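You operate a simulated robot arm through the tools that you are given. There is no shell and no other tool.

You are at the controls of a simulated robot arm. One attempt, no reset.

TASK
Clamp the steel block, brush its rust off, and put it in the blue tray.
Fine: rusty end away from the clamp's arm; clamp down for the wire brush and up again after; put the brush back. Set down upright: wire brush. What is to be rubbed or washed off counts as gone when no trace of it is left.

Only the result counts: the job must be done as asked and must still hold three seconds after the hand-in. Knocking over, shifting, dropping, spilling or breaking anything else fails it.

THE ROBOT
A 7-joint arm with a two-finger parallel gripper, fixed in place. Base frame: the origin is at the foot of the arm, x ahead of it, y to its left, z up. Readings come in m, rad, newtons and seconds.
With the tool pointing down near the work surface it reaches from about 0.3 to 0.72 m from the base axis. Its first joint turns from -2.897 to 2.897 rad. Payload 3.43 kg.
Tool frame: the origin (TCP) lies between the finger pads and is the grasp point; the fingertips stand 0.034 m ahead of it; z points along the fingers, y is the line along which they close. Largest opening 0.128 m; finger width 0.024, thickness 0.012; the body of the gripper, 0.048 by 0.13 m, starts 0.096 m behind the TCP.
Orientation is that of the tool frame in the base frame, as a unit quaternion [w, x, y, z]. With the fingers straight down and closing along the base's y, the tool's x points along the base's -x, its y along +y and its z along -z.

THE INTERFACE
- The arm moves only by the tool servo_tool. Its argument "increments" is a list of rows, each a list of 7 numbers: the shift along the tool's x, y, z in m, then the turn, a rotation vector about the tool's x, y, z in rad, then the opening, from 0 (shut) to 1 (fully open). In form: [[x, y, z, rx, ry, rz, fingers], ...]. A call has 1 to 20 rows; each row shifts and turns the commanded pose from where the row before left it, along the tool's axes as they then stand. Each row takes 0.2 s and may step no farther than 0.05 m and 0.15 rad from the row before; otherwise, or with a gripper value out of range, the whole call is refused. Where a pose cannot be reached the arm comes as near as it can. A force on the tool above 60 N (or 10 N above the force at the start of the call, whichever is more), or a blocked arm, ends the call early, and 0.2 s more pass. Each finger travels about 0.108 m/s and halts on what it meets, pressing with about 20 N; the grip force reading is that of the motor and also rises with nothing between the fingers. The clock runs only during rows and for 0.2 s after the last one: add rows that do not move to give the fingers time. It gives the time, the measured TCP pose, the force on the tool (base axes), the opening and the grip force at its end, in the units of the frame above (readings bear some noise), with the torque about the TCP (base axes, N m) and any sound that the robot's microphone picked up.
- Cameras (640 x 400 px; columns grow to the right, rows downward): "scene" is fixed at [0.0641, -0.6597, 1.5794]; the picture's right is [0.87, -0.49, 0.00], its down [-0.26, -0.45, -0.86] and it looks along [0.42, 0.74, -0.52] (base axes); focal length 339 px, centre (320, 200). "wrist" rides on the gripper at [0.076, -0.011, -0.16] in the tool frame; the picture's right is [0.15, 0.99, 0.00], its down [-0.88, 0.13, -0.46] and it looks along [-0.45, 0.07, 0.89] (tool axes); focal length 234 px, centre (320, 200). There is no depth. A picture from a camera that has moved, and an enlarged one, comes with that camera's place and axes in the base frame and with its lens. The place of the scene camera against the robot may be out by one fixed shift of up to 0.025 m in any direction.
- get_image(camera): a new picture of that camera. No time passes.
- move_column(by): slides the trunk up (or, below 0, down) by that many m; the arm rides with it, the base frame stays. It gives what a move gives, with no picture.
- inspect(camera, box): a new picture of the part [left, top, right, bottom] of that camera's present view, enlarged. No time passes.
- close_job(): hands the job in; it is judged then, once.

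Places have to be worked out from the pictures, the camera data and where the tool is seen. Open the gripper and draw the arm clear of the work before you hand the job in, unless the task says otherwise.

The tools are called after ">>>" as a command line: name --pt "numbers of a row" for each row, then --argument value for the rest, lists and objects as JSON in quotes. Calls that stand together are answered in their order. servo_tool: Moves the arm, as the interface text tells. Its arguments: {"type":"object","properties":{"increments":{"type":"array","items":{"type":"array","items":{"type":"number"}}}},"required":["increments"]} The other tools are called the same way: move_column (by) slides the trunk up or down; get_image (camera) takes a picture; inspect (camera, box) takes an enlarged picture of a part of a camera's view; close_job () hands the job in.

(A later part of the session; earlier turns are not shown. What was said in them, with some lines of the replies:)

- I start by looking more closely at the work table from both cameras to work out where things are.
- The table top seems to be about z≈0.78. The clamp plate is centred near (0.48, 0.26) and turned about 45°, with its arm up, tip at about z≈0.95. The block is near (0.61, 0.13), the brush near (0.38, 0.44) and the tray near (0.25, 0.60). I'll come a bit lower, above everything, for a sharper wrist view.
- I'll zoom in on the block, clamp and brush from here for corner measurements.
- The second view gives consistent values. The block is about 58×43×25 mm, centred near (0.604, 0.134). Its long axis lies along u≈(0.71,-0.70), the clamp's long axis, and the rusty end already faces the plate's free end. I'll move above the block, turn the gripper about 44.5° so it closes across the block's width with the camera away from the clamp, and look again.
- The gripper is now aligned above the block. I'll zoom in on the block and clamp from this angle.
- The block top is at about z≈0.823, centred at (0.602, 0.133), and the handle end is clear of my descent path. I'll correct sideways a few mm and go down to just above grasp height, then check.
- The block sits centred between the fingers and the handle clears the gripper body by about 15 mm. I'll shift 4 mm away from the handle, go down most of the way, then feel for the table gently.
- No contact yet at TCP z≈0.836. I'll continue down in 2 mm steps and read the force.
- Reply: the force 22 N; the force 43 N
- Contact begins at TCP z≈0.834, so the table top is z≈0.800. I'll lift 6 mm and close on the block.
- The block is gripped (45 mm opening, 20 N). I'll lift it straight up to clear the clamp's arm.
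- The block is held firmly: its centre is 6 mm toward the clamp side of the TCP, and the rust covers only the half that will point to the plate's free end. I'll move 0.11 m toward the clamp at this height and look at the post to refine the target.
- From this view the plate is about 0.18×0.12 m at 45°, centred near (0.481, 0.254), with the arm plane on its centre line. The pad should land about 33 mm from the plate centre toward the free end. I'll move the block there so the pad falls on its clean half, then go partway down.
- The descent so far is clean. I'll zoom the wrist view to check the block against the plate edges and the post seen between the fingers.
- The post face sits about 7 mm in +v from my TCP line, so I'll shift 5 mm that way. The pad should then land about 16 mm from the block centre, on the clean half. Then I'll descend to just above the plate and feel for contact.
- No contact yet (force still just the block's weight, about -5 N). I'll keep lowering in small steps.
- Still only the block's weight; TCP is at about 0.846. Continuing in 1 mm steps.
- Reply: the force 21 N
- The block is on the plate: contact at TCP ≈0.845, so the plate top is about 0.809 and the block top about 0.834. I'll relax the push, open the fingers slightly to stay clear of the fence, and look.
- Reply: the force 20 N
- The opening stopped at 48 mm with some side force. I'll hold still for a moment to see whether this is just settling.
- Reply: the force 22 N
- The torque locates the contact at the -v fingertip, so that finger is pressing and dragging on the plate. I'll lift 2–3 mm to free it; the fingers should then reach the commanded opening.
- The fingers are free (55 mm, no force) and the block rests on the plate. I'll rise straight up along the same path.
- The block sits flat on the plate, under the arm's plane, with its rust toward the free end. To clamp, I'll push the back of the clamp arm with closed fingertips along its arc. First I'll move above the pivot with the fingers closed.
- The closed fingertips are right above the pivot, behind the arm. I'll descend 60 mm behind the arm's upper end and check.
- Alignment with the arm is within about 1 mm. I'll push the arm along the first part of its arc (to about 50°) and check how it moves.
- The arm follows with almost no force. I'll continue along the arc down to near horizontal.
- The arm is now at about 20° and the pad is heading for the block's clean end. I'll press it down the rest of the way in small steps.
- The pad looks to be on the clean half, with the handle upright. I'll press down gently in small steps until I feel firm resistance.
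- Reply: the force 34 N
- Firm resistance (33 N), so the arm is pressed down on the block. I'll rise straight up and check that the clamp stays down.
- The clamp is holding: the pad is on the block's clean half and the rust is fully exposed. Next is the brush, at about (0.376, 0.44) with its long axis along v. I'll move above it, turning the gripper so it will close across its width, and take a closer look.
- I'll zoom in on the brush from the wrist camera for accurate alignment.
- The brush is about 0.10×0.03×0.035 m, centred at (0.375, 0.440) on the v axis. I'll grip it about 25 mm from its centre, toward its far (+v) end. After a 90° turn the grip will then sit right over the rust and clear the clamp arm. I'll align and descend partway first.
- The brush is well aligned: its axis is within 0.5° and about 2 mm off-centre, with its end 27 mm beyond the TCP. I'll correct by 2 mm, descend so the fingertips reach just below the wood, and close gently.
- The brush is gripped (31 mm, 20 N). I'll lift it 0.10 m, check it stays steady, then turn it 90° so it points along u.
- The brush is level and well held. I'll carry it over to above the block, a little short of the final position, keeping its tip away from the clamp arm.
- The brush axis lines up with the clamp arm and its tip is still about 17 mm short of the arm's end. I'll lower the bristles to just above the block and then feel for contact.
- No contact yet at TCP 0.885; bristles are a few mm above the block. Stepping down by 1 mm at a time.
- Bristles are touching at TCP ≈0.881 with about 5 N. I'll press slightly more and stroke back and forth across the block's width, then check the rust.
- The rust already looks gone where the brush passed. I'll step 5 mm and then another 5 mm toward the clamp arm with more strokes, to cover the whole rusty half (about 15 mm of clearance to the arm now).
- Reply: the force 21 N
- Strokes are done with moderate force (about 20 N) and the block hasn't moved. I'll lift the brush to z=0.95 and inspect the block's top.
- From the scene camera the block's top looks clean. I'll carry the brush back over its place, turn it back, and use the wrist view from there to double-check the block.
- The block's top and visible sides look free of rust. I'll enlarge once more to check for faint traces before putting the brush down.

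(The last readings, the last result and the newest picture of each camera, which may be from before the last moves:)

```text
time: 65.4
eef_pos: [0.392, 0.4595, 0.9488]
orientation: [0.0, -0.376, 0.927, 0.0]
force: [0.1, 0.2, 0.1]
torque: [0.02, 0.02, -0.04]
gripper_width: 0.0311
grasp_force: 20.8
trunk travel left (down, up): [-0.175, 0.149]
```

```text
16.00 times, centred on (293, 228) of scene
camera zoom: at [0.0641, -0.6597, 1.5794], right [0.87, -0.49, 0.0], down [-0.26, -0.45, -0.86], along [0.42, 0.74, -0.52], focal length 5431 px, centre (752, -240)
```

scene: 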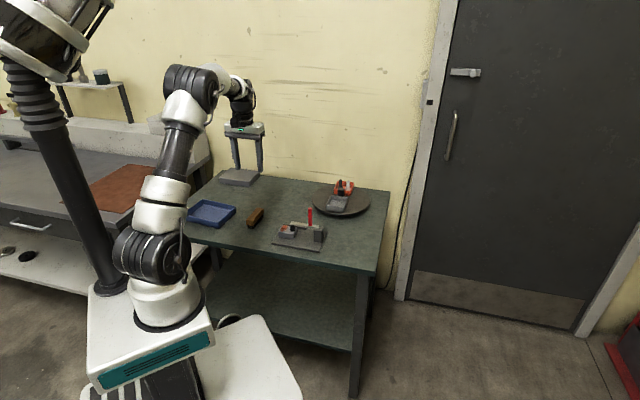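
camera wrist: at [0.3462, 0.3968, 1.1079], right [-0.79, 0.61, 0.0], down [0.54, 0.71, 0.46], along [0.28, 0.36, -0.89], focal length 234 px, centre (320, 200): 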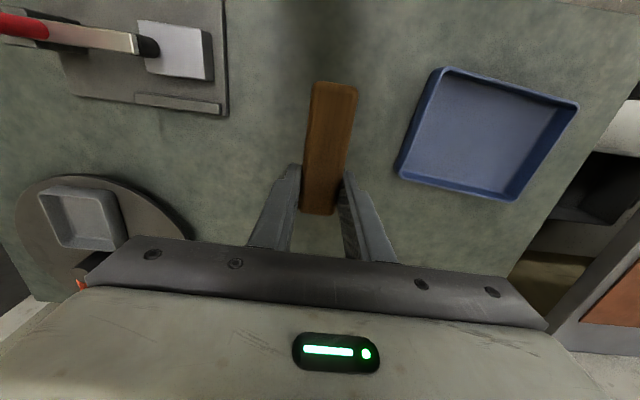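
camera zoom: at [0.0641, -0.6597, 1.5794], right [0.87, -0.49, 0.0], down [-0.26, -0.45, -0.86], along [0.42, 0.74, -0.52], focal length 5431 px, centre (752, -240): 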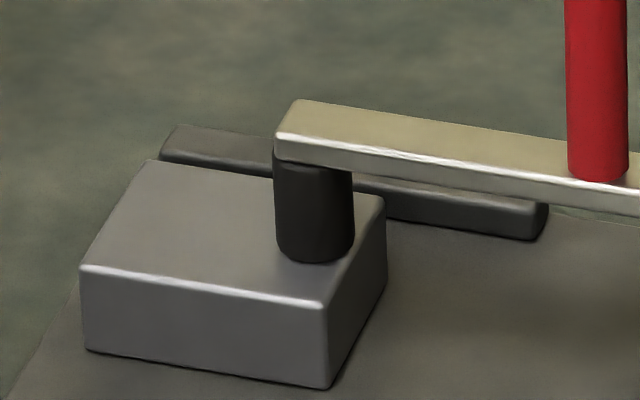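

No trace of rust remains. Now I'll lower the brush back to its original spot, feeling for the table at the end.

>>> servo_tool --pt "0 0 0.03 0 0 0 0" --pt "0 0 0.035 0 0 0 0" --pt "0 0 0.025 0 0 0 0" --pt "0 0 0.008 0 0 0 0" --pt "0 0 0 0 0 0 0" --pt "0 0 0 0 0 0 0"

>>> servo_tool --pt "0 0 0.002 0 0 0 0" --pt "0 0 0 0 0 0 0"

>>> servo_tool --pt "0 0 0.0015 0 0 0 0" --pt "0 0 0 0 0 0 0"

>>> inspect --camera "scene" --box '[220, 180, 290, 240]'

```text
time: 66.8
eef_pos: [0.3921, 0.4586, 0.8516]
orientation: [-0.001, -0.376, 0.927, 0.0]
force: [-0.3, -0.6, -0.9]
torque: [0.03, 0.01, -0.01]
gripper_width: 0.0314
grasp_force: 19.8
trunk travel left (down, up): [-0.175, 0.149]
```

```text
time: 67.4
eef_pos: [0.3912, 0.4588, 0.8478]
orientation: [-0.001, -0.376, 0.927, 0.0]
force: [-0.1, 0.5, -0.3]
torque: [0.01, -0.01, 0.0]
gripper_width: 0.0314
grasp_force: 20.1
trunk travel left (down, up): [-0.175, 0.149]
```

```text
time: 68.0
eef_pos: [0.3918, 0.4574, 0.8472]
orientation: [0.0, -0.376, 0.927, 0.0]
force: [0.6, 0.5, -0.9]
torque: [0.02, -0.01, 0.01]
gripper_width: 0.0312
grasp_force: 20.2
trunk travel left (down, up): [-0.175, 0.149]
```

```text
6.67 times, centred on (255, 210) of scene
camera zoom: at [0.0641, -0.6597, 1.5794], right [0.87, -0.49, 0.0], down [-0.26, -0.45, -0.86], along [0.42, 0.74, -0.52], focal length 2263 px, centre (753, 133)
```

zoom: 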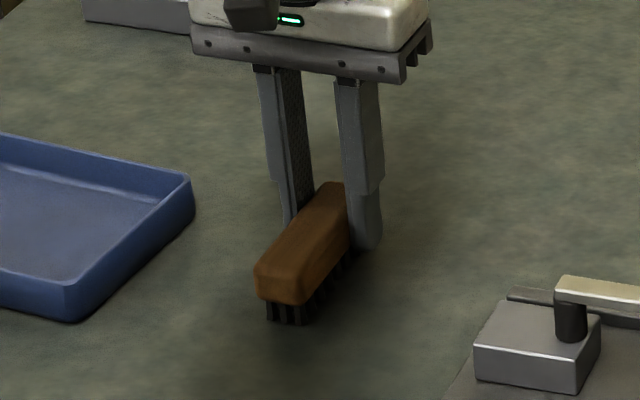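

Still about 1–2 mm above the table by my reckoning. Lowering 1 mm at a time.

>>> servo_tool --pt "0 0 0.001 0 0 0 0" --pt "0 0 0 0 0 0 0"

>>> servo_tool --pt "0 0 0.0008 0 0 0 0" --pt "0 0 0 0 0 0 0"

```text
time: 68.6
eef_pos: [0.3923, 0.4583, 0.8454]
orientation: [0.0, -0.377, 0.926, 0.001]
force: [-0.4, -0.5, -0.1]
torque: [0.02, 0.01, 0.03]
gripper_width: 0.0313
grasp_force: 20.0
trunk travel left (down, up): [-0.175, 0.149]
```

```text
time: 69.2
eef_pos: [0.3912, 0.4584, 0.8464]
orientation: [0.001, -0.376, 0.926, 0.0]
force: [0.0, -0.5, -0.5]
torque: [-0.01, -0.01, -0.03]
gripper_width: 0.0311
grasp_force: 19.4
trunk travel left (down, up): [-0.175, 0.149]
```

No contact force yet at 0.8467. Continuing in sub-millimetre steps.

>>> servo_tool --pt "0 0 0.0007 0 0 0 0" --pt "0 0 0 0 0 0 0"

>>> servo_tool --pt "0 0 0.0007 0 0 0 0" --pt "0 0 0 0 0 0 0"

```text
time: 69.8
eef_pos: [0.3906, 0.459, 0.8448]
orientation: [0.0, -0.377, 0.926, 0.0]
force: [0.3, -0.4, -1.1]
torque: [-0.02, 0.01, -0.02]
gripper_width: 0.0312
grasp_force: 20.5
trunk travel left (down, up): [-0.175, 0.149]
```

```text
time: 70.4
eef_pos: [0.392, 0.4587, 0.845]
orientation: [0.0, -0.376, 0.927, -0.001]
force: [-0.2, 1.4, 1.2]
torque: [-0.07, 0.2, -0.04]
gripper_width: 0.0313
grasp_force: 19.8
trunk travel left (down, up): [-0.175, 0.149]
```

The far end of the brush is just touching (small torque). I'll go another 0.8 mm so it sits down, then open the fingers slowly.

>>> servo_tool --pt "0 0 0.0008 0 0 0 0" --pt "0 0 0 0 0 0 0"

>>> servo_tool --pt "0 0 0 0 0 0 0.27" --pt "0 0 0 0 0 0 0.3" --pt "0 0 0 0 0 0 0.36" --pt "0 0 0 0 0 0 0.45" --pt "0 0 0 0 0 0 0.55" --pt "0 0 0 0 0 0 0.55"

>>> inspect --camera "scene" --box '[220, 180, 290, 240]'

>>> get_image --camera "wrist"

```text
time: 71.0
eef_pos: [0.3913, 0.4583, 0.846]
orientation: [0.001, -0.377, 0.926, 0.0]
force: [0.7, 2.3, 8.4]
torque: [-0.34, 0.39, -0.04]
gripper_width: 0.0314
grasp_force: 20.0
trunk travel left (down, up): [-0.175, 0.149]
```

```text
time: 72.4
eef_pos: [0.3921, 0.4581, 0.845]
orientation: [0.0, -0.376, 0.927, 0.0]
force: [-0.6, -0.4, 0.4]
torque: [-0.01, 0.04, -0.02]
gripper_width: 0.0701
grasp_force: 0.1
trunk travel left (down, up): [-0.175, 0.149]
```

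```text
6.67 times, centred on (255, 210) of scene
camera zoom: at [0.0641, -0.6597, 1.5794], right [0.87, -0.49, 0.0], down [-0.26, -0.45, -0.86], along [0.42, 0.74, -0.52], focal length 2263 px, centre (753, 133)
```

zoom: 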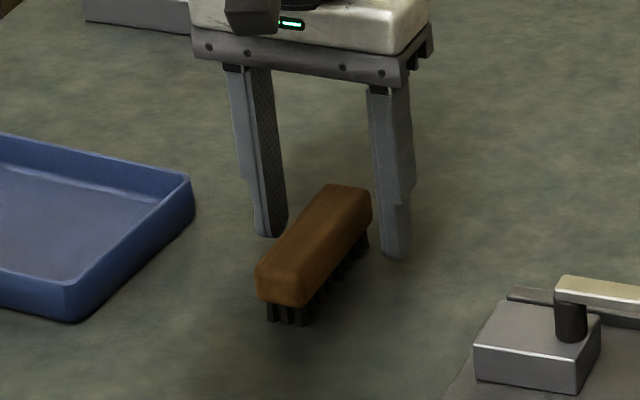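

```text
taken
camera wrist: at [0.3451, 0.3967, 1.0035], right [-0.79, 0.61, 0.0], down [0.54, 0.71, 0.46], along [0.28, 0.36, -0.89], focal length 234 px, centre (320, 200)
```

wrist: 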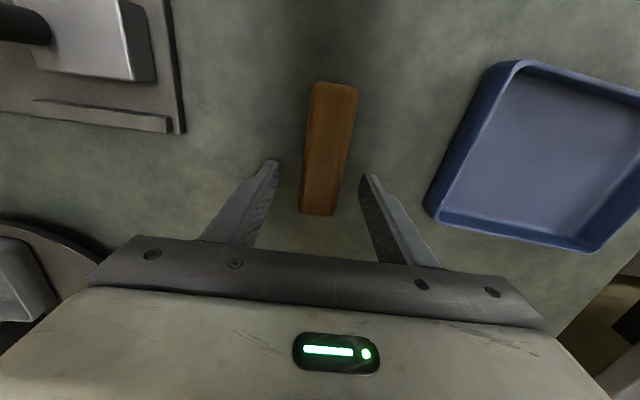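

The brush stands upright on its bristles back in its spot. I'll rise straight up, move above the clamp just in front of the upright handle, turn the gripper back and close the fingers.

>>> servo_tool --pt "0 0 -0.01 0 0 0 0.55" --pt "0 0 -0.03 0 0 0 0.55" --pt "0 0 -0.045 0 0 0 0.55" --pt "0 0 -0.045 0 0 0 0.55" --pt "0 0 -0.045 0 0 0 0.55" --pt "0 0 -0.0405 0 0 0 0.55" --pt "0 0 0 0 0 0 0.4"

>>> get_image --camera "wrist"

>>> servo_tool --pt "0.0154 -0.0453 0 0 0 0 0.2" --pt "0.0154 -0.0453 0 0 0 0 0" --pt "0.0154 -0.0453 0 0 0 0 0" --pt "0.0154 -0.0453 0 0 0 0 0" --pt "0.0154 -0.0453 0 0 0 0 0" --pt "0 0 0 0 0 0.1407 0" --pt "0 0 0 0 0 0.1407 0" --pt "0 0 0 0 0 0.1407 0" --pt "0 0 0 0 0 0.1407 0" --pt "0 0 0 0 0 0.1407 0" --pt "0 0 0 0 0 0.1407 0" --pt "0 0 0 0 0 0.1407 0" --pt "0 0 0 0 0 0.1407 0" --pt "0 0 0 0 0 0.1407 0" --pt "0 0 0 0 0 0.1407 0" --pt "0 0 0 0 0 0.1407 0" --pt "0 0 0 0 0 0 0" --pt "0 0 0 0 0 0 0"

>>> get_image --camera "wrist"

>>> inspect --camera "scene" --box '[240, 170, 360, 255]'

```text
time: 74.0
eef_pos: [0.3946, 0.457, 1.0596]
orientation: [0.0, -0.376, 0.927, 0.0]
force: [-0.2, 0.5, -1.0]
torque: [-0.01, 0.01, -0.02]
gripper_width: 0.0509
grasp_force: 0.0
trunk travel left (down, up): [-0.175, 0.149]
```

```text
taken
camera wrist: at [0.3479, 0.3955, 1.2199], right [-0.79, 0.61, 0.0], down [0.54, 0.71, 0.46], along [0.28, 0.36, -0.89], focal length 234 px, centre (320, 200)
```

wrist: 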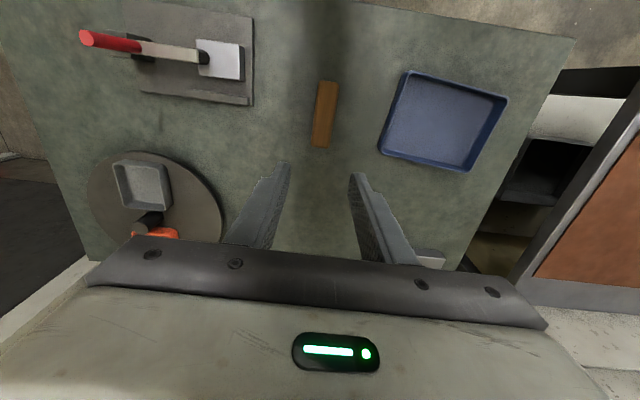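

```text
time: 77.8
eef_pos: [0.4945, 0.2426, 1.0584]
orientation: [0.0, 0.378, 0.926, 0.0]
force: [-0.2, -0.1, -0.5]
torque: [0.0, -0.01, -0.03]
gripper_width: 0.0001
grasp_force: 19.4
trunk travel left (down, up): [-0.175, 0.149]
```

```text
taken
camera wrist: at [0.4332, 0.2865, 1.2177], right [0.59, 0.81, 0.0], down [0.72, -0.52, 0.46], along [0.37, -0.27, -0.89], focal length 234 px, centre (320, 200)
```

wrist: 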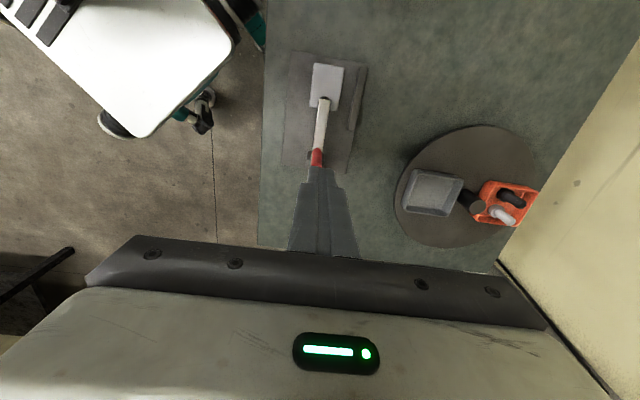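

```text
4.71 times, centred on (300, 212) of scene
camera zoom: at [0.0641, -0.6597, 1.5794], right [0.87, -0.49, 0.0], down [-0.26, -0.45, -0.86], along [0.42, 0.74, -0.52], focal length 1597 px, centre (414, 141)
```

zoom: 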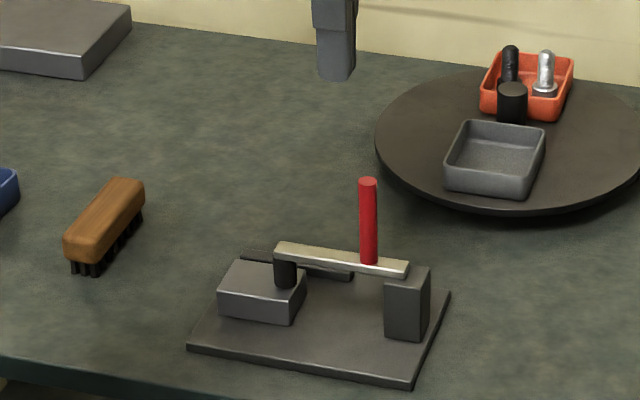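

The fingertips are a little close to the handle in the scene view. I'll back off 8 mm away from the handle, then descend beside it and check.

>>> servo_tool --pt "0.008 0 0 0 0 0 0" --pt "0 0 0.03 0 0 0 0" --pt "0 0 0.03 0 0 0 0" --pt "0 0 0.03 0 0 0 0" --pt "0 0 0.02 0 0 0 0" --pt "0 0 0 0 0 0 0" --pt "0 0 0 0 0 0 0"

>>> inspect --camera "scene" --box '[270, 180, 350, 245]'

>>> inspect --camera "wrist" --box '[240, 60, 400, 220]'

```text
time: 79.4
eef_pos: [0.4889, 0.2489, 0.9509]
orientation: [0.0, 0.379, 0.926, 0.0]
force: [0.0, -0.3, -0.3]
torque: [0.01, 0.0, -0.01]
gripper_width: 0.0003
grasp_force: 20.3
trunk travel left (down, up): [-0.175, 0.149]
```

```text
6.15 times, centred on (310, 212) of scene
camera zoom: at [0.0641, -0.6597, 1.5794], right [0.87, -0.49, 0.0], down [-0.26, -0.45, -0.86], along [0.42, 0.74, -0.52], focal length 2089 px, centre (382, 123)
```

zoom: 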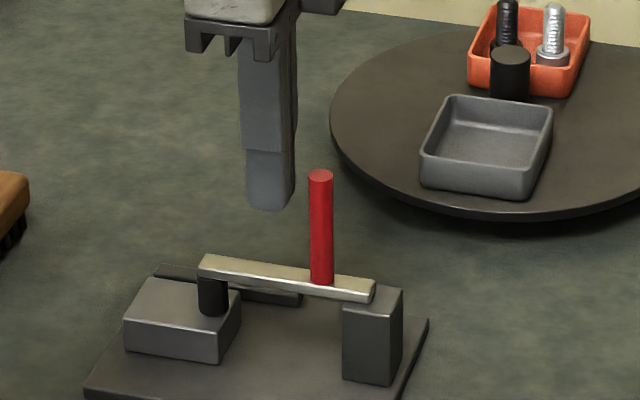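

```text
2.50 times, centred on (320, 140) of wrist
camera zoom: at [0.4275, 0.2931, 1.1088], right [0.59, 0.81, 0.0], down [0.72, -0.52, 0.46], along [0.37, -0.27, -0.89], focal length 585 px, centre (320, 350)
```

zoom: 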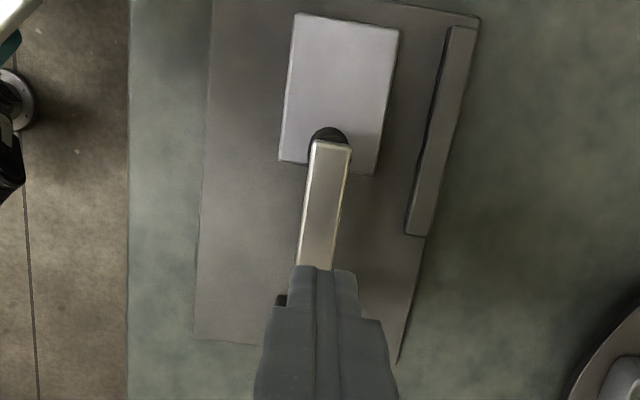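

Now there's about 8 mm between fingertips and handle. I'll push the handle back along its arc (to about 40° of arm lift) and check.

>>> servo_tool --pt "-0.011 0 0 0 0 0 0" --pt "-0.0083 0 -0.005 0 0 0 0" --pt "-0.0056 0 -0.0023 0 0 0 0" --pt "-0.0055 0 -0.0023 0 0 0 0" --pt "-0.0059 0 -0.0013 0 0 0 0" --pt "-0.0059 0 -0.0012 0 0 0 0" --pt "-0.006 0 -0.0003 0 0 0 0" --pt "-0.0061 0 -0.0002 0 0 0 0" --pt "0 0 0 0 0 0 0"

>>> inspect --camera "scene" --box '[270, 180, 350, 245]'

```text
time: 81.4
eef_pos: [0.5278, 0.2093, 0.96]
orientation: [0.0, 0.379, 0.925, 0.0]
force: [-0.2, 0.4, 0.6]
torque: [-0.01, 0.01, 0.01]
gripper_width: 0.0001
grasp_force: 20.0
trunk travel left (down, up): [-0.175, 0.149]
```

```text
6.15 times, centred on (310, 212) of scene
camera zoom: at [0.0641, -0.6597, 1.5794], right [0.87, -0.49, 0.0], down [-0.26, -0.45, -0.86], along [0.42, 0.74, -0.52], focal length 2089 px, centre (382, 123)
```

zoom: 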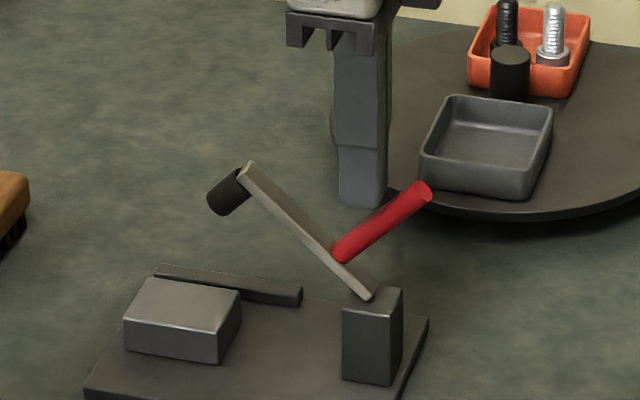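

The arm is lifting nicely. I'll continue along the arc to its original raised angle of about 70–72°.

>>> servo_tool --pt "-0.006 0 0.0007 0 0 0 0" --pt "-0.0059 0 0.0008 0 0 0 0" --pt "-0.0058 0 0.0018 0 0 0 0" --pt "-0.0057 0 0.0019 0 0 0 0" --pt "-0.0054 0 0.0028 0 0 0 0" --pt "-0.0053 0 0.0028 0 0 0 0" --pt "0 0 0 0 0 0 0"

>>> inspect --camera "scene" --box '[270, 180, 350, 245]'

```text
time: 83.0
eef_pos: [0.5507, 0.187, 0.9534]
orientation: [0.001, 0.378, 0.926, 0.0]
force: [-8.3, 5.4, 12.3]
torque: [0.1, 0.22, 0.02]
gripper_width: 0.0
grasp_force: 20.4
trunk travel left (down, up): [-0.175, 0.149]
```

```text
6.15 times, centred on (310, 212) of scene
camera zoom: at [0.0641, -0.6597, 1.5794], right [0.87, -0.49, 0.0], down [-0.26, -0.45, -0.86], along [0.42, 0.74, -0.52], focal length 2089 px, centre (382, 123)
```

zoom: 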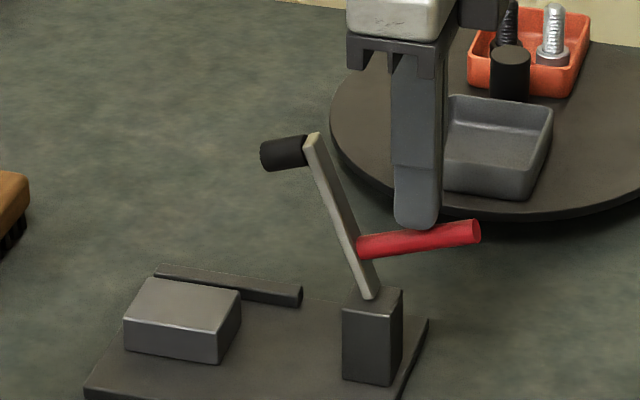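

The arm is back at its original raised stop (16 N resistance, same angle as at the start). I'll lift away and check that it stays up.

>>> servo_tool --pt "0 0 -0.01 0 0 0 0" --pt "0 0 -0.03 0 0 0 0" --pt "0 0 -0.035 0 0 0 0" --pt "0 0 -0.035 0 0 0 0" --pt "0 0 0 0 0 0 0" --pt "0 0 0 0 0 0 0"

>>> inspect --camera "scene" --box '[230, 175, 360, 255]'

>>> get_image --camera "wrist"

```text
time: 84.4
eef_pos: [0.554, 0.1873, 1.0623]
orientation: [0.0, 0.378, 0.926, 0.0]
force: [-0.1, 0.1, -0.5]
torque: [0.0, -0.02, 0.0]
gripper_width: 0.0
grasp_force: 20.3
trunk travel left (down, up): [-0.175, 0.149]
```

```text
4.92 times, centred on (295, 215) of scene
camera zoom: at [0.0641, -0.6597, 1.5794], right [0.87, -0.49, 0.0], down [-0.26, -0.45, -0.86], along [0.42, 0.74, -0.52], focal length 1671 px, centre (443, 126)
```

zoom: 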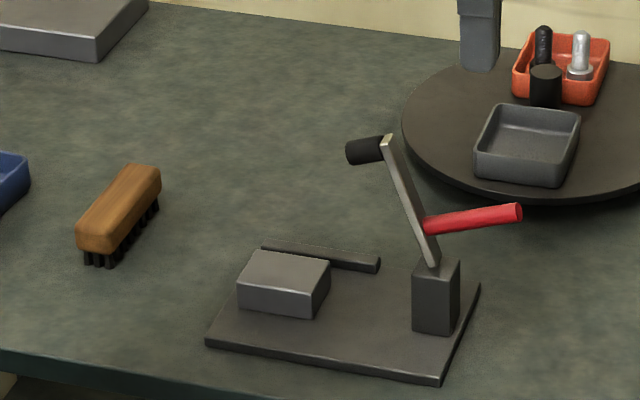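

```text
taken
camera wrist: at [0.4933, 0.2319, 1.2218], right [0.59, 0.81, 0.0], down [0.72, -0.52, 0.46], along [0.37, -0.27, -0.89], focal length 234 px, centre (320, 200)
```

wrist: 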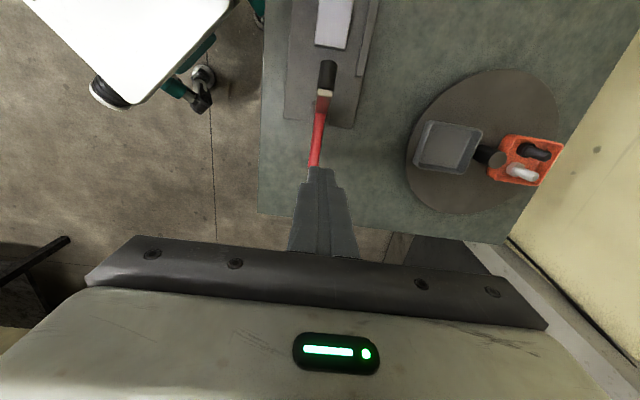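

The clamp arm stays up, and the block and brush are in place. I'll move over the block again with the fingers open to about 60 mm and check alignment.

>>> servo_tool --pt "0.036 0 0 0 0 0 0.1" --pt "0.036 0 0 0 0 0 0.3" --pt "0.036 0 0 0 0 0 0.47" --pt "0.0363 -0.001 0 0 0 0 0.47" --pt "0 0 0 0 0 0 0.47" --pt "0 0 0 0 0 0 0.47"

>>> get_image --camera "wrist"

>>> inspect --camera "wrist" --box '[240, 70, 420, 210]'

```text
time: 85.8
eef_pos: [0.4476, 0.2883, 1.0609]
orientation: [-0.001, 0.379, 0.925, 0.0]
force: [0.9, -0.1, 0.1]
torque: [-0.01, -0.03, 0.0]
gripper_width: 0.0603
grasp_force: 0.0
trunk travel left (down, up): [-0.175, 0.149]
```

```text
taken
camera wrist: at [0.3851, 0.3312, 1.218], right [0.59, 0.81, 0.0], down [0.72, -0.52, 0.46], along [0.37, -0.27, -0.89], focal length 234 px, centre (320, 200)
```

wrist: 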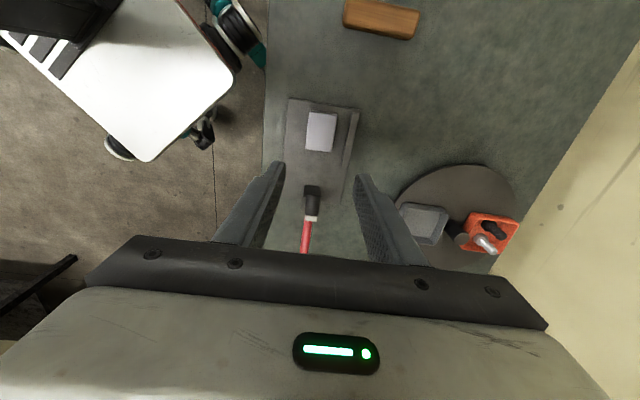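

```text
2.86 times, centred on (330, 140) of wrist
camera zoom: at [0.3851, 0.3312, 1.218], right [0.59, 0.81, 0.0], down [0.72, -0.52, 0.46], along [0.37, -0.27, -0.89], focal length 669 px, centre (291, 371)
```

zoom: 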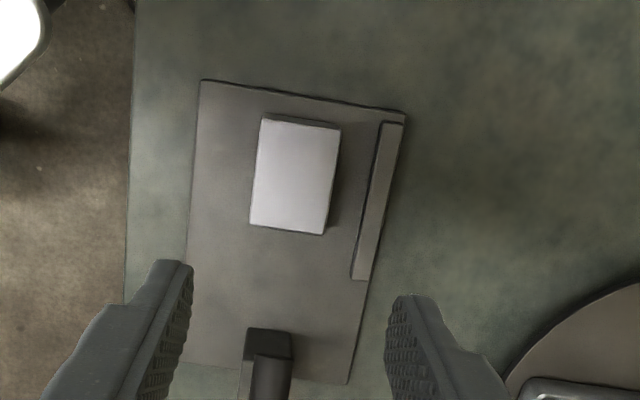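

The block is centred within 2 mm under the gripper. I'll shift 1.5 mm sideways and descend to grip height, just above the plate.

>>> servo_tool --pt "0 0.0015 0 0 0 0 0.47" --pt "0 0 0.045 0 0 0 0.47" --pt "0 0 0.045 0 0 0 0.47" --pt "0 0 0.045 0 0 0 0.47" --pt "0 0 0.035 0 0 0 0.47" --pt "0 0 0.025 0 0 0 0.47" --pt "0 0 0.01 0 0 0 0.47" --pt "0 0 0.0083 0 0 0 0.47" --pt "0 0 0 0 0 0 0.47" --pt "0 0 0 0 0 0 0.47"

>>> inspect --camera "wrist" --box '[240, 90, 420, 250]'

>>> inspect --camera "scene" --box '[260, 180, 350, 255]'

```text
time: 88.0
eef_pos: [0.4507, 0.2845, 0.846]
orientation: [0.0, 0.378, 0.926, 0.0]
force: [0.5, 0.8, -0.1]
torque: [0.0, -0.01, -0.02]
gripper_width: 0.0603
grasp_force: 0.1
trunk travel left (down, up): [-0.175, 0.149]
```

```text
2.50 times, centred on (330, 170) of wrist
camera zoom: at [0.3886, 0.3293, 1.0055], right [0.59, 0.81, 0.0], down [0.72, -0.52, 0.46], along [0.37, -0.27, -0.89], focal length 585 px, centre (295, 275)
```

zoom: 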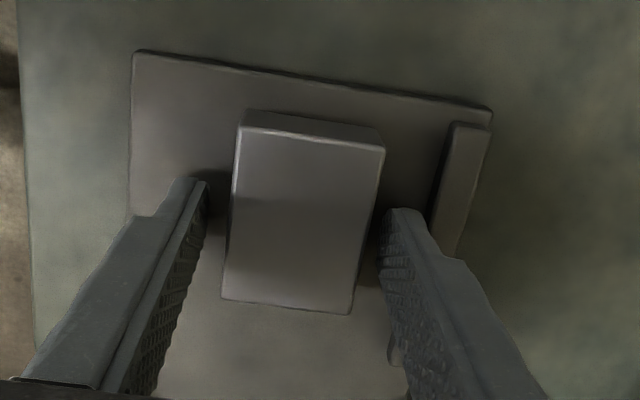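

```text
5.33 times, centred on (305, 218) of scene
camera zoom: at [0.0641, -0.6597, 1.5794], right [0.87, -0.49, 0.0], down [-0.26, -0.45, -0.86], along [0.42, 0.74, -0.52], focal length 1810 px, centre (400, 107)
```

zoom: 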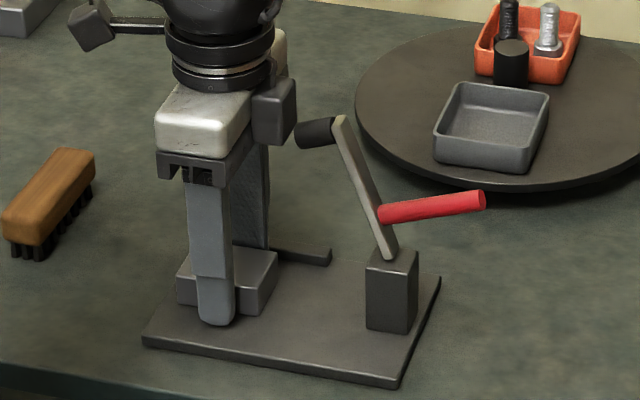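

Both fingers straddle the block without contact. Closing now.

>>> servo_tool --pt "0 0 0 0 0 0 0.4" --pt "0 0 0 0 0 0 0.34" --pt "0 0 0 0 0 0 0.2" --pt "0 0 0 0 0 0 0" --pt "0 0 0 0 0 0 0" --pt "0 0 0 0 0 0 0"

>>> servo_tool --pt "0 0 -0.005 0 0 0 0" --pt "0 0 -0.01 0 0 0 0" --pt "0 0 -0.03 0 0 0 0" --pt "0 0 -0.04 0 0 0 0" --pt "0 0 -0.045 0 0 0 0" --pt "0 0 -0.045 0 0 0 0" --pt "0 0 -0.0383 0 0 0 0" --pt "0 0 0 0 0 0 0" --pt "0 0 0 0 0 0 0"

>>> get_image --camera "wrist"

>>> inspect --camera "scene" --box '[260, 150, 350, 255]'

```text
time: 89.4
eef_pos: [0.4503, 0.2858, 0.8469]
orientation: [0.0, 0.379, 0.926, 0.0]
force: [0.3, -0.1, -0.4]
torque: [0.04, -0.03, -0.02]
gripper_width: 0.0446
grasp_force: 20.4
trunk travel left (down, up): [-0.175, 0.149]
```

```text
time: 91.4
eef_pos: [0.4501, 0.2877, 1.0625]
orientation: [-0.001, 0.379, 0.925, 0.0]
force: [-0.1, -0.7, -4.7]
torque: [0.0, -0.01, -0.04]
gripper_width: 0.045
grasp_force: 19.9
trunk travel left (down, up): [-0.175, 0.149]
```

```text
taken
camera wrist: at [0.3887, 0.3325, 1.2215], right [0.59, 0.81, 0.0], down [0.72, -0.52, 0.46], along [0.37, -0.27, -0.89], focal length 234 px, centre (320, 200)
```

wrist: 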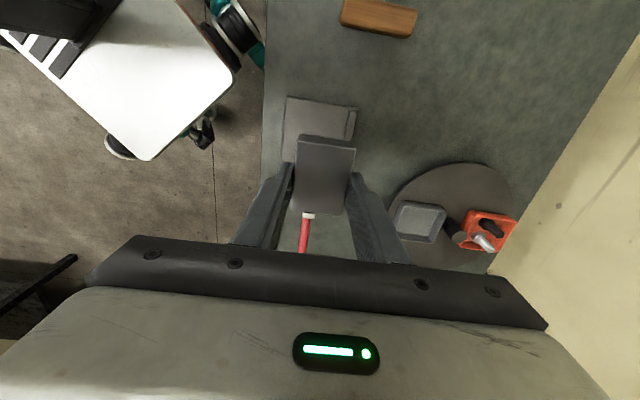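

```text
3.81 times, centred on (305, 202) of scene
camera zoom: at [0.0641, -0.6597, 1.5794], right [0.87, -0.49, 0.0], down [-0.26, -0.45, -0.86], along [0.42, 0.74, -0.52], focal length 1293 px, centre (377, 190)
```

zoom: 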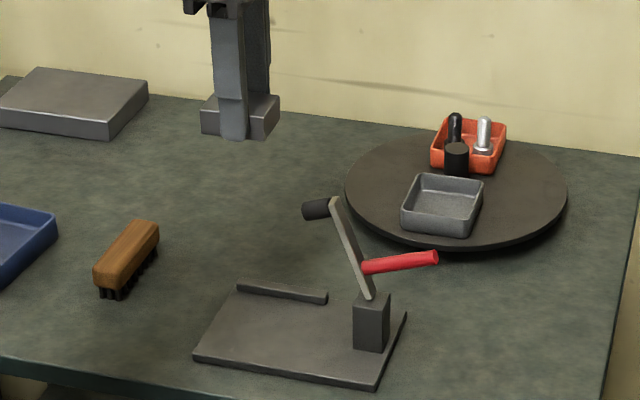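

The block is lifted securely (-4.7 N = its weight) and the clamp is untouched. The tray centre works out at about (0.234, 0.568), roughly 0.16×0.12 m. I'll rotate the gripper to align with the tray and carry the block above it at safe height.

>>> servo_tool --pt "0 0 0 0 0 -0.1474 0" --pt "0 0 0 0 0 -0.1474 0" --pt "0 0 0 0 0 -0.1474 0" --pt "0 0 0 0 0 -0.1474 0" --pt "0 0 0 0 0 -0.1474 0" --pt "0 0 0 0 0 -0.1474 0" --pt "0 0 0 0 0 -0.1474 0" --pt "0 0 0 0 0 -0.1474 0" --pt "0 0 0 0 0 -0.1474 0" --pt "0 0 0 0 0 -0.1474 0" --pt "0 0 0 0 0 0 0"

>>> servo_tool --pt "-0.0019 0.035 0 0 0 0 0" --pt "-0.0019 0.042 0 0 0 0 0" --pt "-0.0019 0.045 0 0 0 0 0" --pt "-0.0019 0.046 0 0 0 0 0" --pt "-0.0019 0.046 0 0 0 0 0" --pt "-0.0019 0.046 0 0 0 0 0" --pt "-0.0019 0.046 0 0 0 0 0" --pt "-0.0016 0.046 0 0 0 0 0" --pt "0 0 0 0 0 0 0" --pt "0 0 0 0 0 0 0"

>>> get_image --camera "wrist"

>>> get_image --camera "scene"

```text
time: 93.8
eef_pos: [0.4499, 0.2871, 1.0608]
orientation: [0.0, -0.343, 0.939, 0.0]
force: [-0.3, 0.4, -5.5]
torque: [-0.01, 0.01, -0.05]
gripper_width: 0.0451
grasp_force: 20.5
trunk travel left (down, up): [-0.175, 0.149]
```

```text
time: 96.0
eef_pos: [0.2373, 0.5666, 1.0588]
orientation: [0.0, -0.342, 0.94, 0.0]
force: [0.8, 0.2, -5.2]
torque: [0.04, 0.0, 0.0]
gripper_width: 0.0447
grasp_force: 20.2
trunk travel left (down, up): [-0.175, 0.149]
```

```text
taken
camera wrist: at [0.1865, 0.5082, 1.2174], right [-0.75, 0.66, 0.0], down [0.59, 0.67, 0.46], along [0.3, 0.34, -0.89], focal length 234 px, centre (320, 200)
```

wrist: 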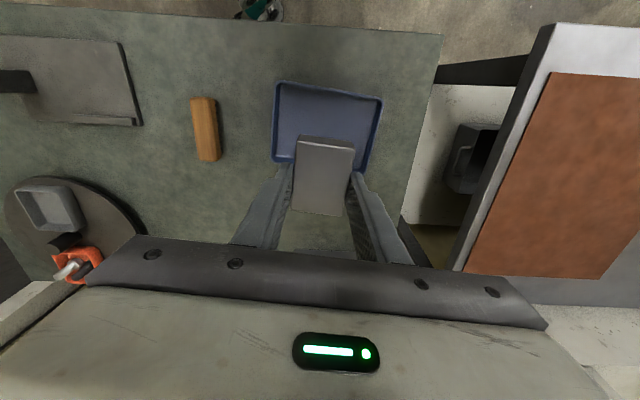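

```text
taken
```

scene: 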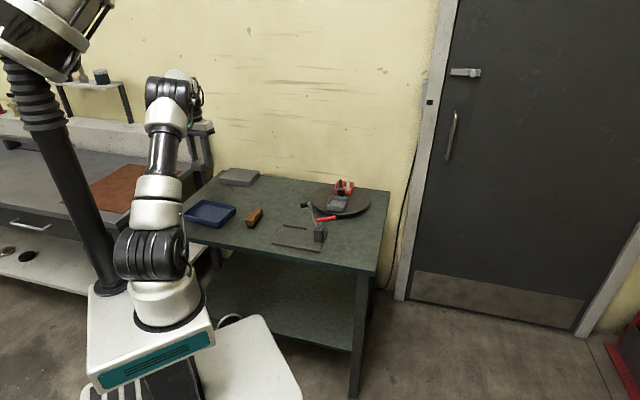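

The tray is centred within 6 mm of the gripper and aligned. I'll correct that and lower the block toward the tray floor.

>>> servo_tool --pt "0.004 0.006 0 0 0 0 0" --pt "0 0 0.04 0 0 0 0" --pt "0 0 0.045 0 0 0 0" --pt "0 0 0.045 0 0 0 0" --pt "0 0 0.04 0 0 0 0" --pt "0 0 0.03 0 0 0 0" --pt "0 0 0 0 0 0 0" --pt "0 0 0 0 0 0 0"

>>> get_image --camera "wrist"

>>> inspect --camera "scene" --box '[170, 170, 270, 240]'

```text
time: 97.8
eef_pos: [0.2305, 0.5684, 0.8622]
orientation: [0.0, -0.342, 0.94, 0.0]
force: [0.5, 0.2, -4.3]
torque: [0.03, -0.02, -0.02]
gripper_width: 0.0449
grasp_force: 20.7
trunk travel left (down, up): [-0.175, 0.149]
```

```text
taken
camera wrist: at [0.18, 0.5106, 1.0211], right [-0.75, 0.66, 0.0], down [0.59, 0.67, 0.46], along [0.3, 0.34, -0.89], focal length 234 px, centre (320, 200)
```

wrist: 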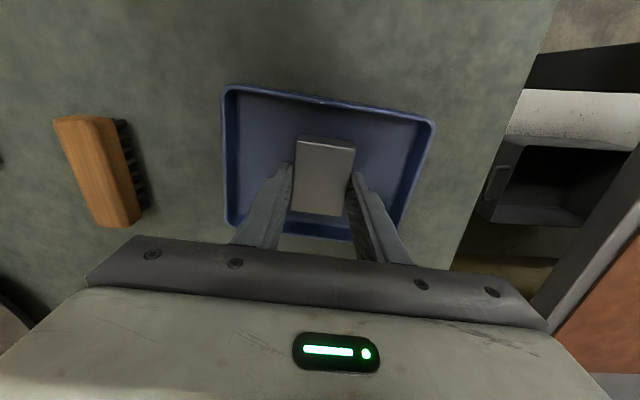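

```text
5.71 times, centred on (220, 205) of scene
camera zoom: at [0.0641, -0.6597, 1.5794], right [0.87, -0.49, 0.0], down [-0.26, -0.45, -0.86], along [0.42, 0.74, -0.52], focal length 1940 px, centre (891, 171)
```

zoom: 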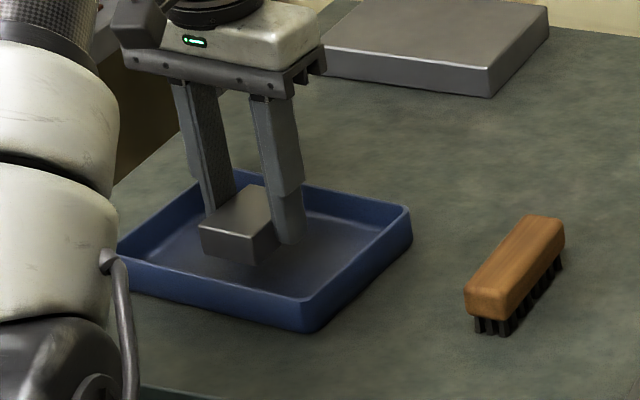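

The block hangs centred in the tray. Lowering the rest in small steps while watching the force.

>>> servo_tool --pt "0 0 0.007 0 0 0 0" --pt "0 0 0.004 0 0 0 0" --pt "0 0 0 0 0 0 0"

>>> servo_tool --pt "0 0 0.002 0 0 0 0" --pt "0 0 0 0 0 0 0"

>>> servo_tool --pt "0 0 0.0015 0 0 0 0" --pt "0 0 0 0 0 0 0"

>>> servo_tool --pt "0 0 0.001 0 0 0 0" --pt "0 0 0 0 0 0 0"

```text
time: 98.6
eef_pos: [0.228, 0.5674, 0.8512]
orientation: [0.0, -0.342, 0.94, 0.0]
force: [0.2, 0.6, -5.4]
torque: [-0.01, 0.0, 0.01]
gripper_width: 0.0445
grasp_force: 20.0
trunk travel left (down, up): [-0.175, 0.149]
```

```text
time: 99.2
eef_pos: [0.2289, 0.567, 0.8498]
orientation: [-0.001, -0.342, 0.94, 0.0]
force: [-0.3, 0.1, -5.1]
torque: [-0.01, -0.04, -0.03]
gripper_width: 0.0446
grasp_force: 20.2
trunk travel left (down, up): [-0.175, 0.149]
```

```text
time: 99.8
eef_pos: [0.2289, 0.5678, 0.8473]
orientation: [0.0, -0.342, 0.94, 0.0]
force: [0.4, -0.3, -4.1]
torque: [0.05, -0.01, -0.01]
gripper_width: 0.0447
grasp_force: 20.1
trunk travel left (down, up): [-0.175, 0.149]
```

```text
time: 100.4
eef_pos: [0.2284, 0.5679, 0.8457]
orientation: [0.0, -0.342, 0.94, 0.0]
force: [-0.1, -0.4, -4.5]
torque: [0.01, 0.0, 0.02]
gripper_width: 0.0448
grasp_force: 20.2
trunk travel left (down, up): [-0.175, 0.149]
```

Still hanging free (TCP ≈0.846). Continuing in 1 mm steps.

>>> servo_tool --pt "0 0 0.001 0 0 0 0" --pt "0 0 0 0 0 0 0"

>>> servo_tool --pt "0 0 0.001 0 0 0 0" --pt "0 0 0 0 0 0 0"

>>> servo_tool --pt "0 0 0.001 0 0 0 0" --pt "0 0 0 0 0 0 0"

```text
time: 101.0
eef_pos: [0.2285, 0.5677, 0.8442]
orientation: [0.0, -0.341, 0.94, 0.0]
force: [0.6, -0.4, -5.3]
torque: [0.04, -0.01, 0.01]
gripper_width: 0.0448
grasp_force: 20.2
trunk travel left (down, up): [-0.175, 0.149]
```

```text
time: 101.6
eef_pos: [0.228, 0.568, 0.8446]
orientation: [0.0, -0.342, 0.94, 0.0]
force: [0.0, -0.4, -5.3]
torque: [0.02, 0.0, 0.0]
gripper_width: 0.0448
grasp_force: 19.3
trunk travel left (down, up): [-0.175, 0.149]
```

```text
time: 102.2
eef_pos: [0.2282, 0.5674, 0.8423]
orientation: [-0.001, -0.342, 0.94, 0.0]
force: [-0.6, 0.6, -5.0]
torque: [-0.04, -0.02, 0.0]
gripper_width: 0.045
grasp_force: 20.0
trunk travel left (down, up): [-0.175, 0.149]
```

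No contact yet at 0.8433; floor should be within a few mm. Continuing.

>>> servo_tool --pt "0 0 0.001 0 0 0 0" --pt "0 0 0 0 0 0 0"

>>> servo_tool --pt "0 0 0.001 0 0 0 0" --pt "0 0 0 0 0 0 0"

>>> inspect --camera "scene" --box '[180, 180, 250, 235]'

```text
time: 102.8
eef_pos: [0.228, 0.569, 0.8416]
orientation: [0.001, -0.342, 0.94, -0.001]
force: [0.5, 0.4, -5.2]
torque: [0.01, -0.02, 0.05]
gripper_width: 0.0449
grasp_force: 19.9
trunk travel left (down, up): [-0.175, 0.149]
```

```text
time: 103.4
eef_pos: [0.2278, 0.5689, 0.8417]
orientation: [0.0, -0.342, 0.94, 0.0]
force: [-0.7, 0.5, -0.4]
torque: [-0.13, 0.08, -0.03]
gripper_width: 0.045
grasp_force: 20.1
trunk travel left (down, up): [-0.175, 0.149]
```

```text
7.27 times, centred on (215, 208) of scene
camera zoom: at [0.0641, -0.6597, 1.5794], right [0.87, -0.49, 0.0], down [-0.26, -0.45, -0.86], along [0.42, 0.74, -0.52], focal length 2468 px, centre (1084, 146)
```

zoom: 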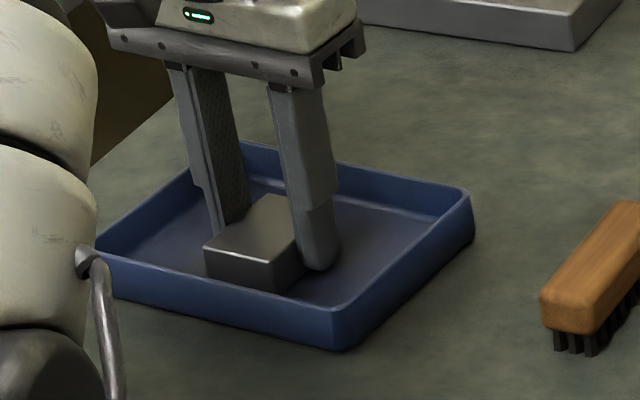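

The floor now carries the block's weight. I'll open the fingers gently and rise.

>>> servo_tool --pt "0 0 0.0003 0 0 0 0" --pt "0 0 0 0 0 0 0.37" --pt "0 0 0 0 0 0 0.4" --pt "0 0 0 0 0 0 0.46" --pt "0 0 0 0 0 0 0.46" --pt "0 0 0 0 0 0 0.46"

>>> inspect --camera "wrist" --box '[210, 70, 450, 260]'

```text
time: 104.8
eef_pos: [0.2274, 0.5685, 0.841]
orientation: [0.0, -0.343, 0.939, 0.0]
force: [0.5, -0.6, -0.5]
torque: [-0.03, -0.02, 0.04]
gripper_width: 0.0588
grasp_force: 0.0
trunk travel left (down, up): [-0.175, 0.149]
```

```text
2.11 times, centred on (330, 165) of wrist
camera zoom: at [0.177, 0.5108, 0.9998], right [-0.75, 0.66, 0.0], down [0.59, 0.67, 0.46], along [0.3, 0.34, -0.89], focal length 493 px, centre (299, 274)
```

zoom: 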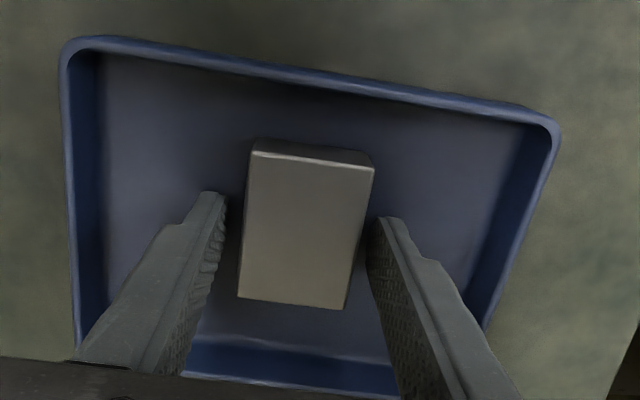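

The block rests flat in the tray and the fingers are free. I'll rise straight up, well clear of the work, and inspect everything.

>>> servo_tool --pt "0 0 -0.01 0 0 0 0.46" --pt "0 0 -0.025 0 0 0 0.46" --pt "0 0 -0.04 0 0 0 0.46" --pt "0 0 -0.045 0 0 0 0.46" --pt "0 0 -0.045 0 0 0 0.46" --pt "0 0 -0.045 0 0 0 0.6" --pt "0 0 -0.03 0 0 0 0.8" --pt "0 0 0 0 0 0 1" --pt "0 0 0 0 0 0 1"

>>> get_image --camera "wrist"

>>> inspect --camera "scene" --box '[170, 160, 390, 260]'

>>> inspect --camera "wrist" --box '[170, 50, 430, 210]'

```text
time: 106.8
eef_pos: [0.2276, 0.5674, 1.0809]
orientation: [0.0, -0.342, 0.94, 0.0]
force: [0.7, -0.5, 0.0]
torque: [-0.02, -0.03, -0.01]
gripper_width: 0.1278
grasp_force: 0.1
trunk travel left (down, up): [-0.175, 0.149]
```

```text
taken
camera wrist: at [0.1768, 0.5091, 1.2398], right [-0.75, 0.66, 0.0], down [0.59, 0.67, 0.46], along [0.3, 0.34, -0.89], focal length 234 px, centre (320, 200)
```

wrist: 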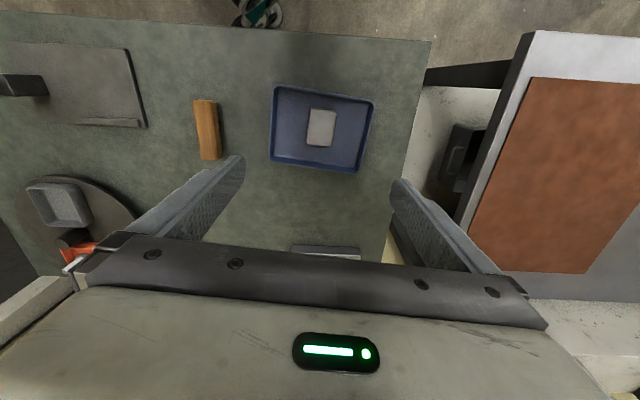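

```text
2.91 times, centred on (280, 210) of scene
camera zoom: at [0.0641, -0.6597, 1.5794], right [0.87, -0.49, 0.0], down [-0.26, -0.45, -0.86], along [0.42, 0.74, -0.52], focal length 987 px, centre (436, 171)
```

zoom: 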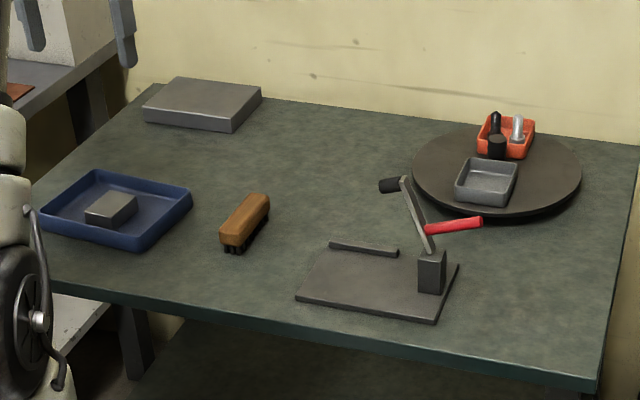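

```text
2.46 times, centred on (300, 130) of wrist
camera zoom: at [0.1768, 0.5091, 1.2398], right [-0.75, 0.66, 0.0], down [0.59, 0.67, 0.46], along [0.3, 0.34, -0.89], focal length 576 px, centre (369, 372)
```

zoom: 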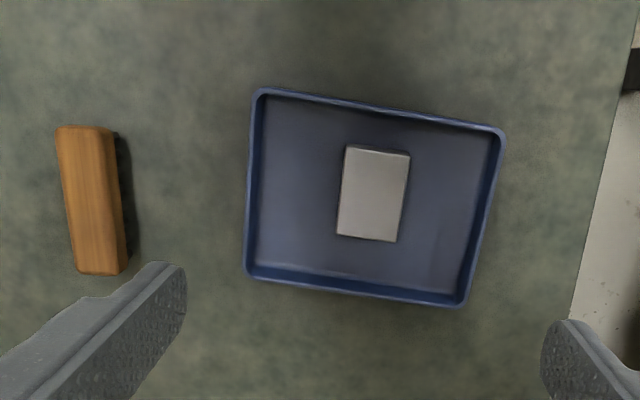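

Everything is in place: block in the tray, clamp up, brush upright in its spot. One last enlarged look at the block for any faint rust.

>>> inspect --camera "wrist" --box '[295, 95, 350, 160]'

>>> inspect --camera "scene" --box '[192, 218, 226, 242]'

>>> inspect --camera "scene" --box '[235, 195, 345, 255]'

```text
6.15 times, centred on (322, 128) of wrist
camera zoom: at [0.1768, 0.5091, 1.2398], right [-0.75, 0.66, 0.0], down [0.59, 0.67, 0.46], along [0.3, 0.34, -0.89], focal length 1441 px, centre (305, 646)
```

zoom: 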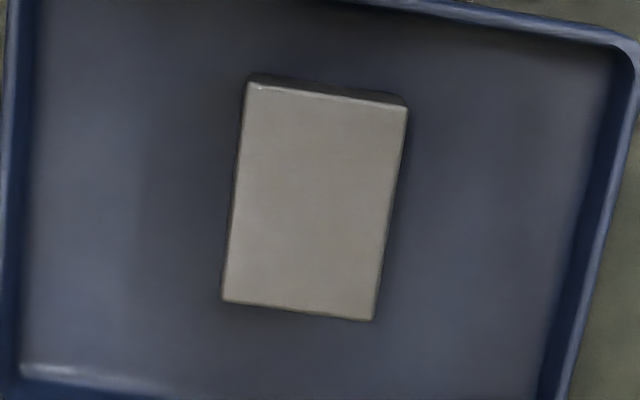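

```text
16.00 times, centred on (209, 230) of scene
camera zoom: at [0.0641, -0.6597, 1.5794], right [0.87, -0.49, 0.0], down [-0.26, -0.45, -0.86], along [0.42, 0.74, -0.52], focal length 5431 px, centre (2096, -280)
```

zoom: 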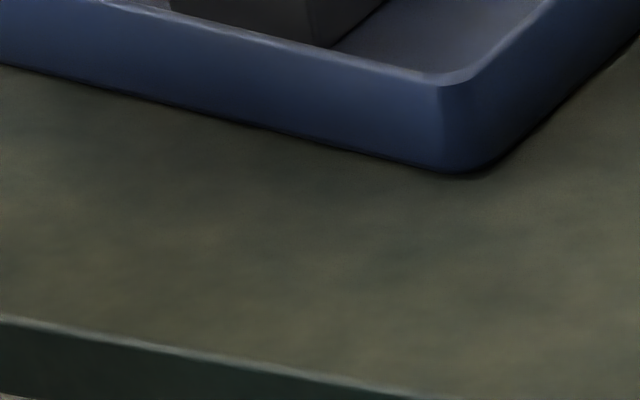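

```text
5.82 times, centred on (290, 225) of scene
camera zoom: at [0.0641, -0.6597, 1.5794], right [0.87, -0.49, 0.0], down [-0.26, -0.45, -0.86], along [0.42, 0.74, -0.52], focal length 1975 px, centre (494, 54)
```

zoom: 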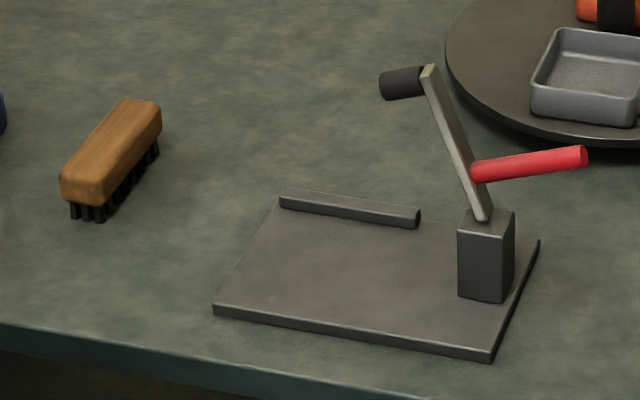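

The block is clean and flat in the blue tray, and the clamp is up and empty. The brush stands upright in its place, and the open gripper is well above the work. I'm handing the job in.

>>> close_job

```text
The job is handed in.
```

The job is done and handed in: the steel block is in the blue tray with no rust visible in the close-up pictures.

- **Clamping:** I set the block on the clamp plate with its rusty end facing away from the arm. The pad pressed on the clean half while I brushed, and the block did not move.
- **Brushing:** I brushed across the whole rusty half, then checked the top and the sides the cameras could see.
- **Clamp and brush:** The clamp arm is back up at its original angle. The brush stands upright on its bristles, about 3 mm from where it started.
- **Gripper:** It is open and well above the work. I saw nothing else knocked over or moved in the final pictures.

The hand-in gave no verdict, so whether it passed is not yet known.
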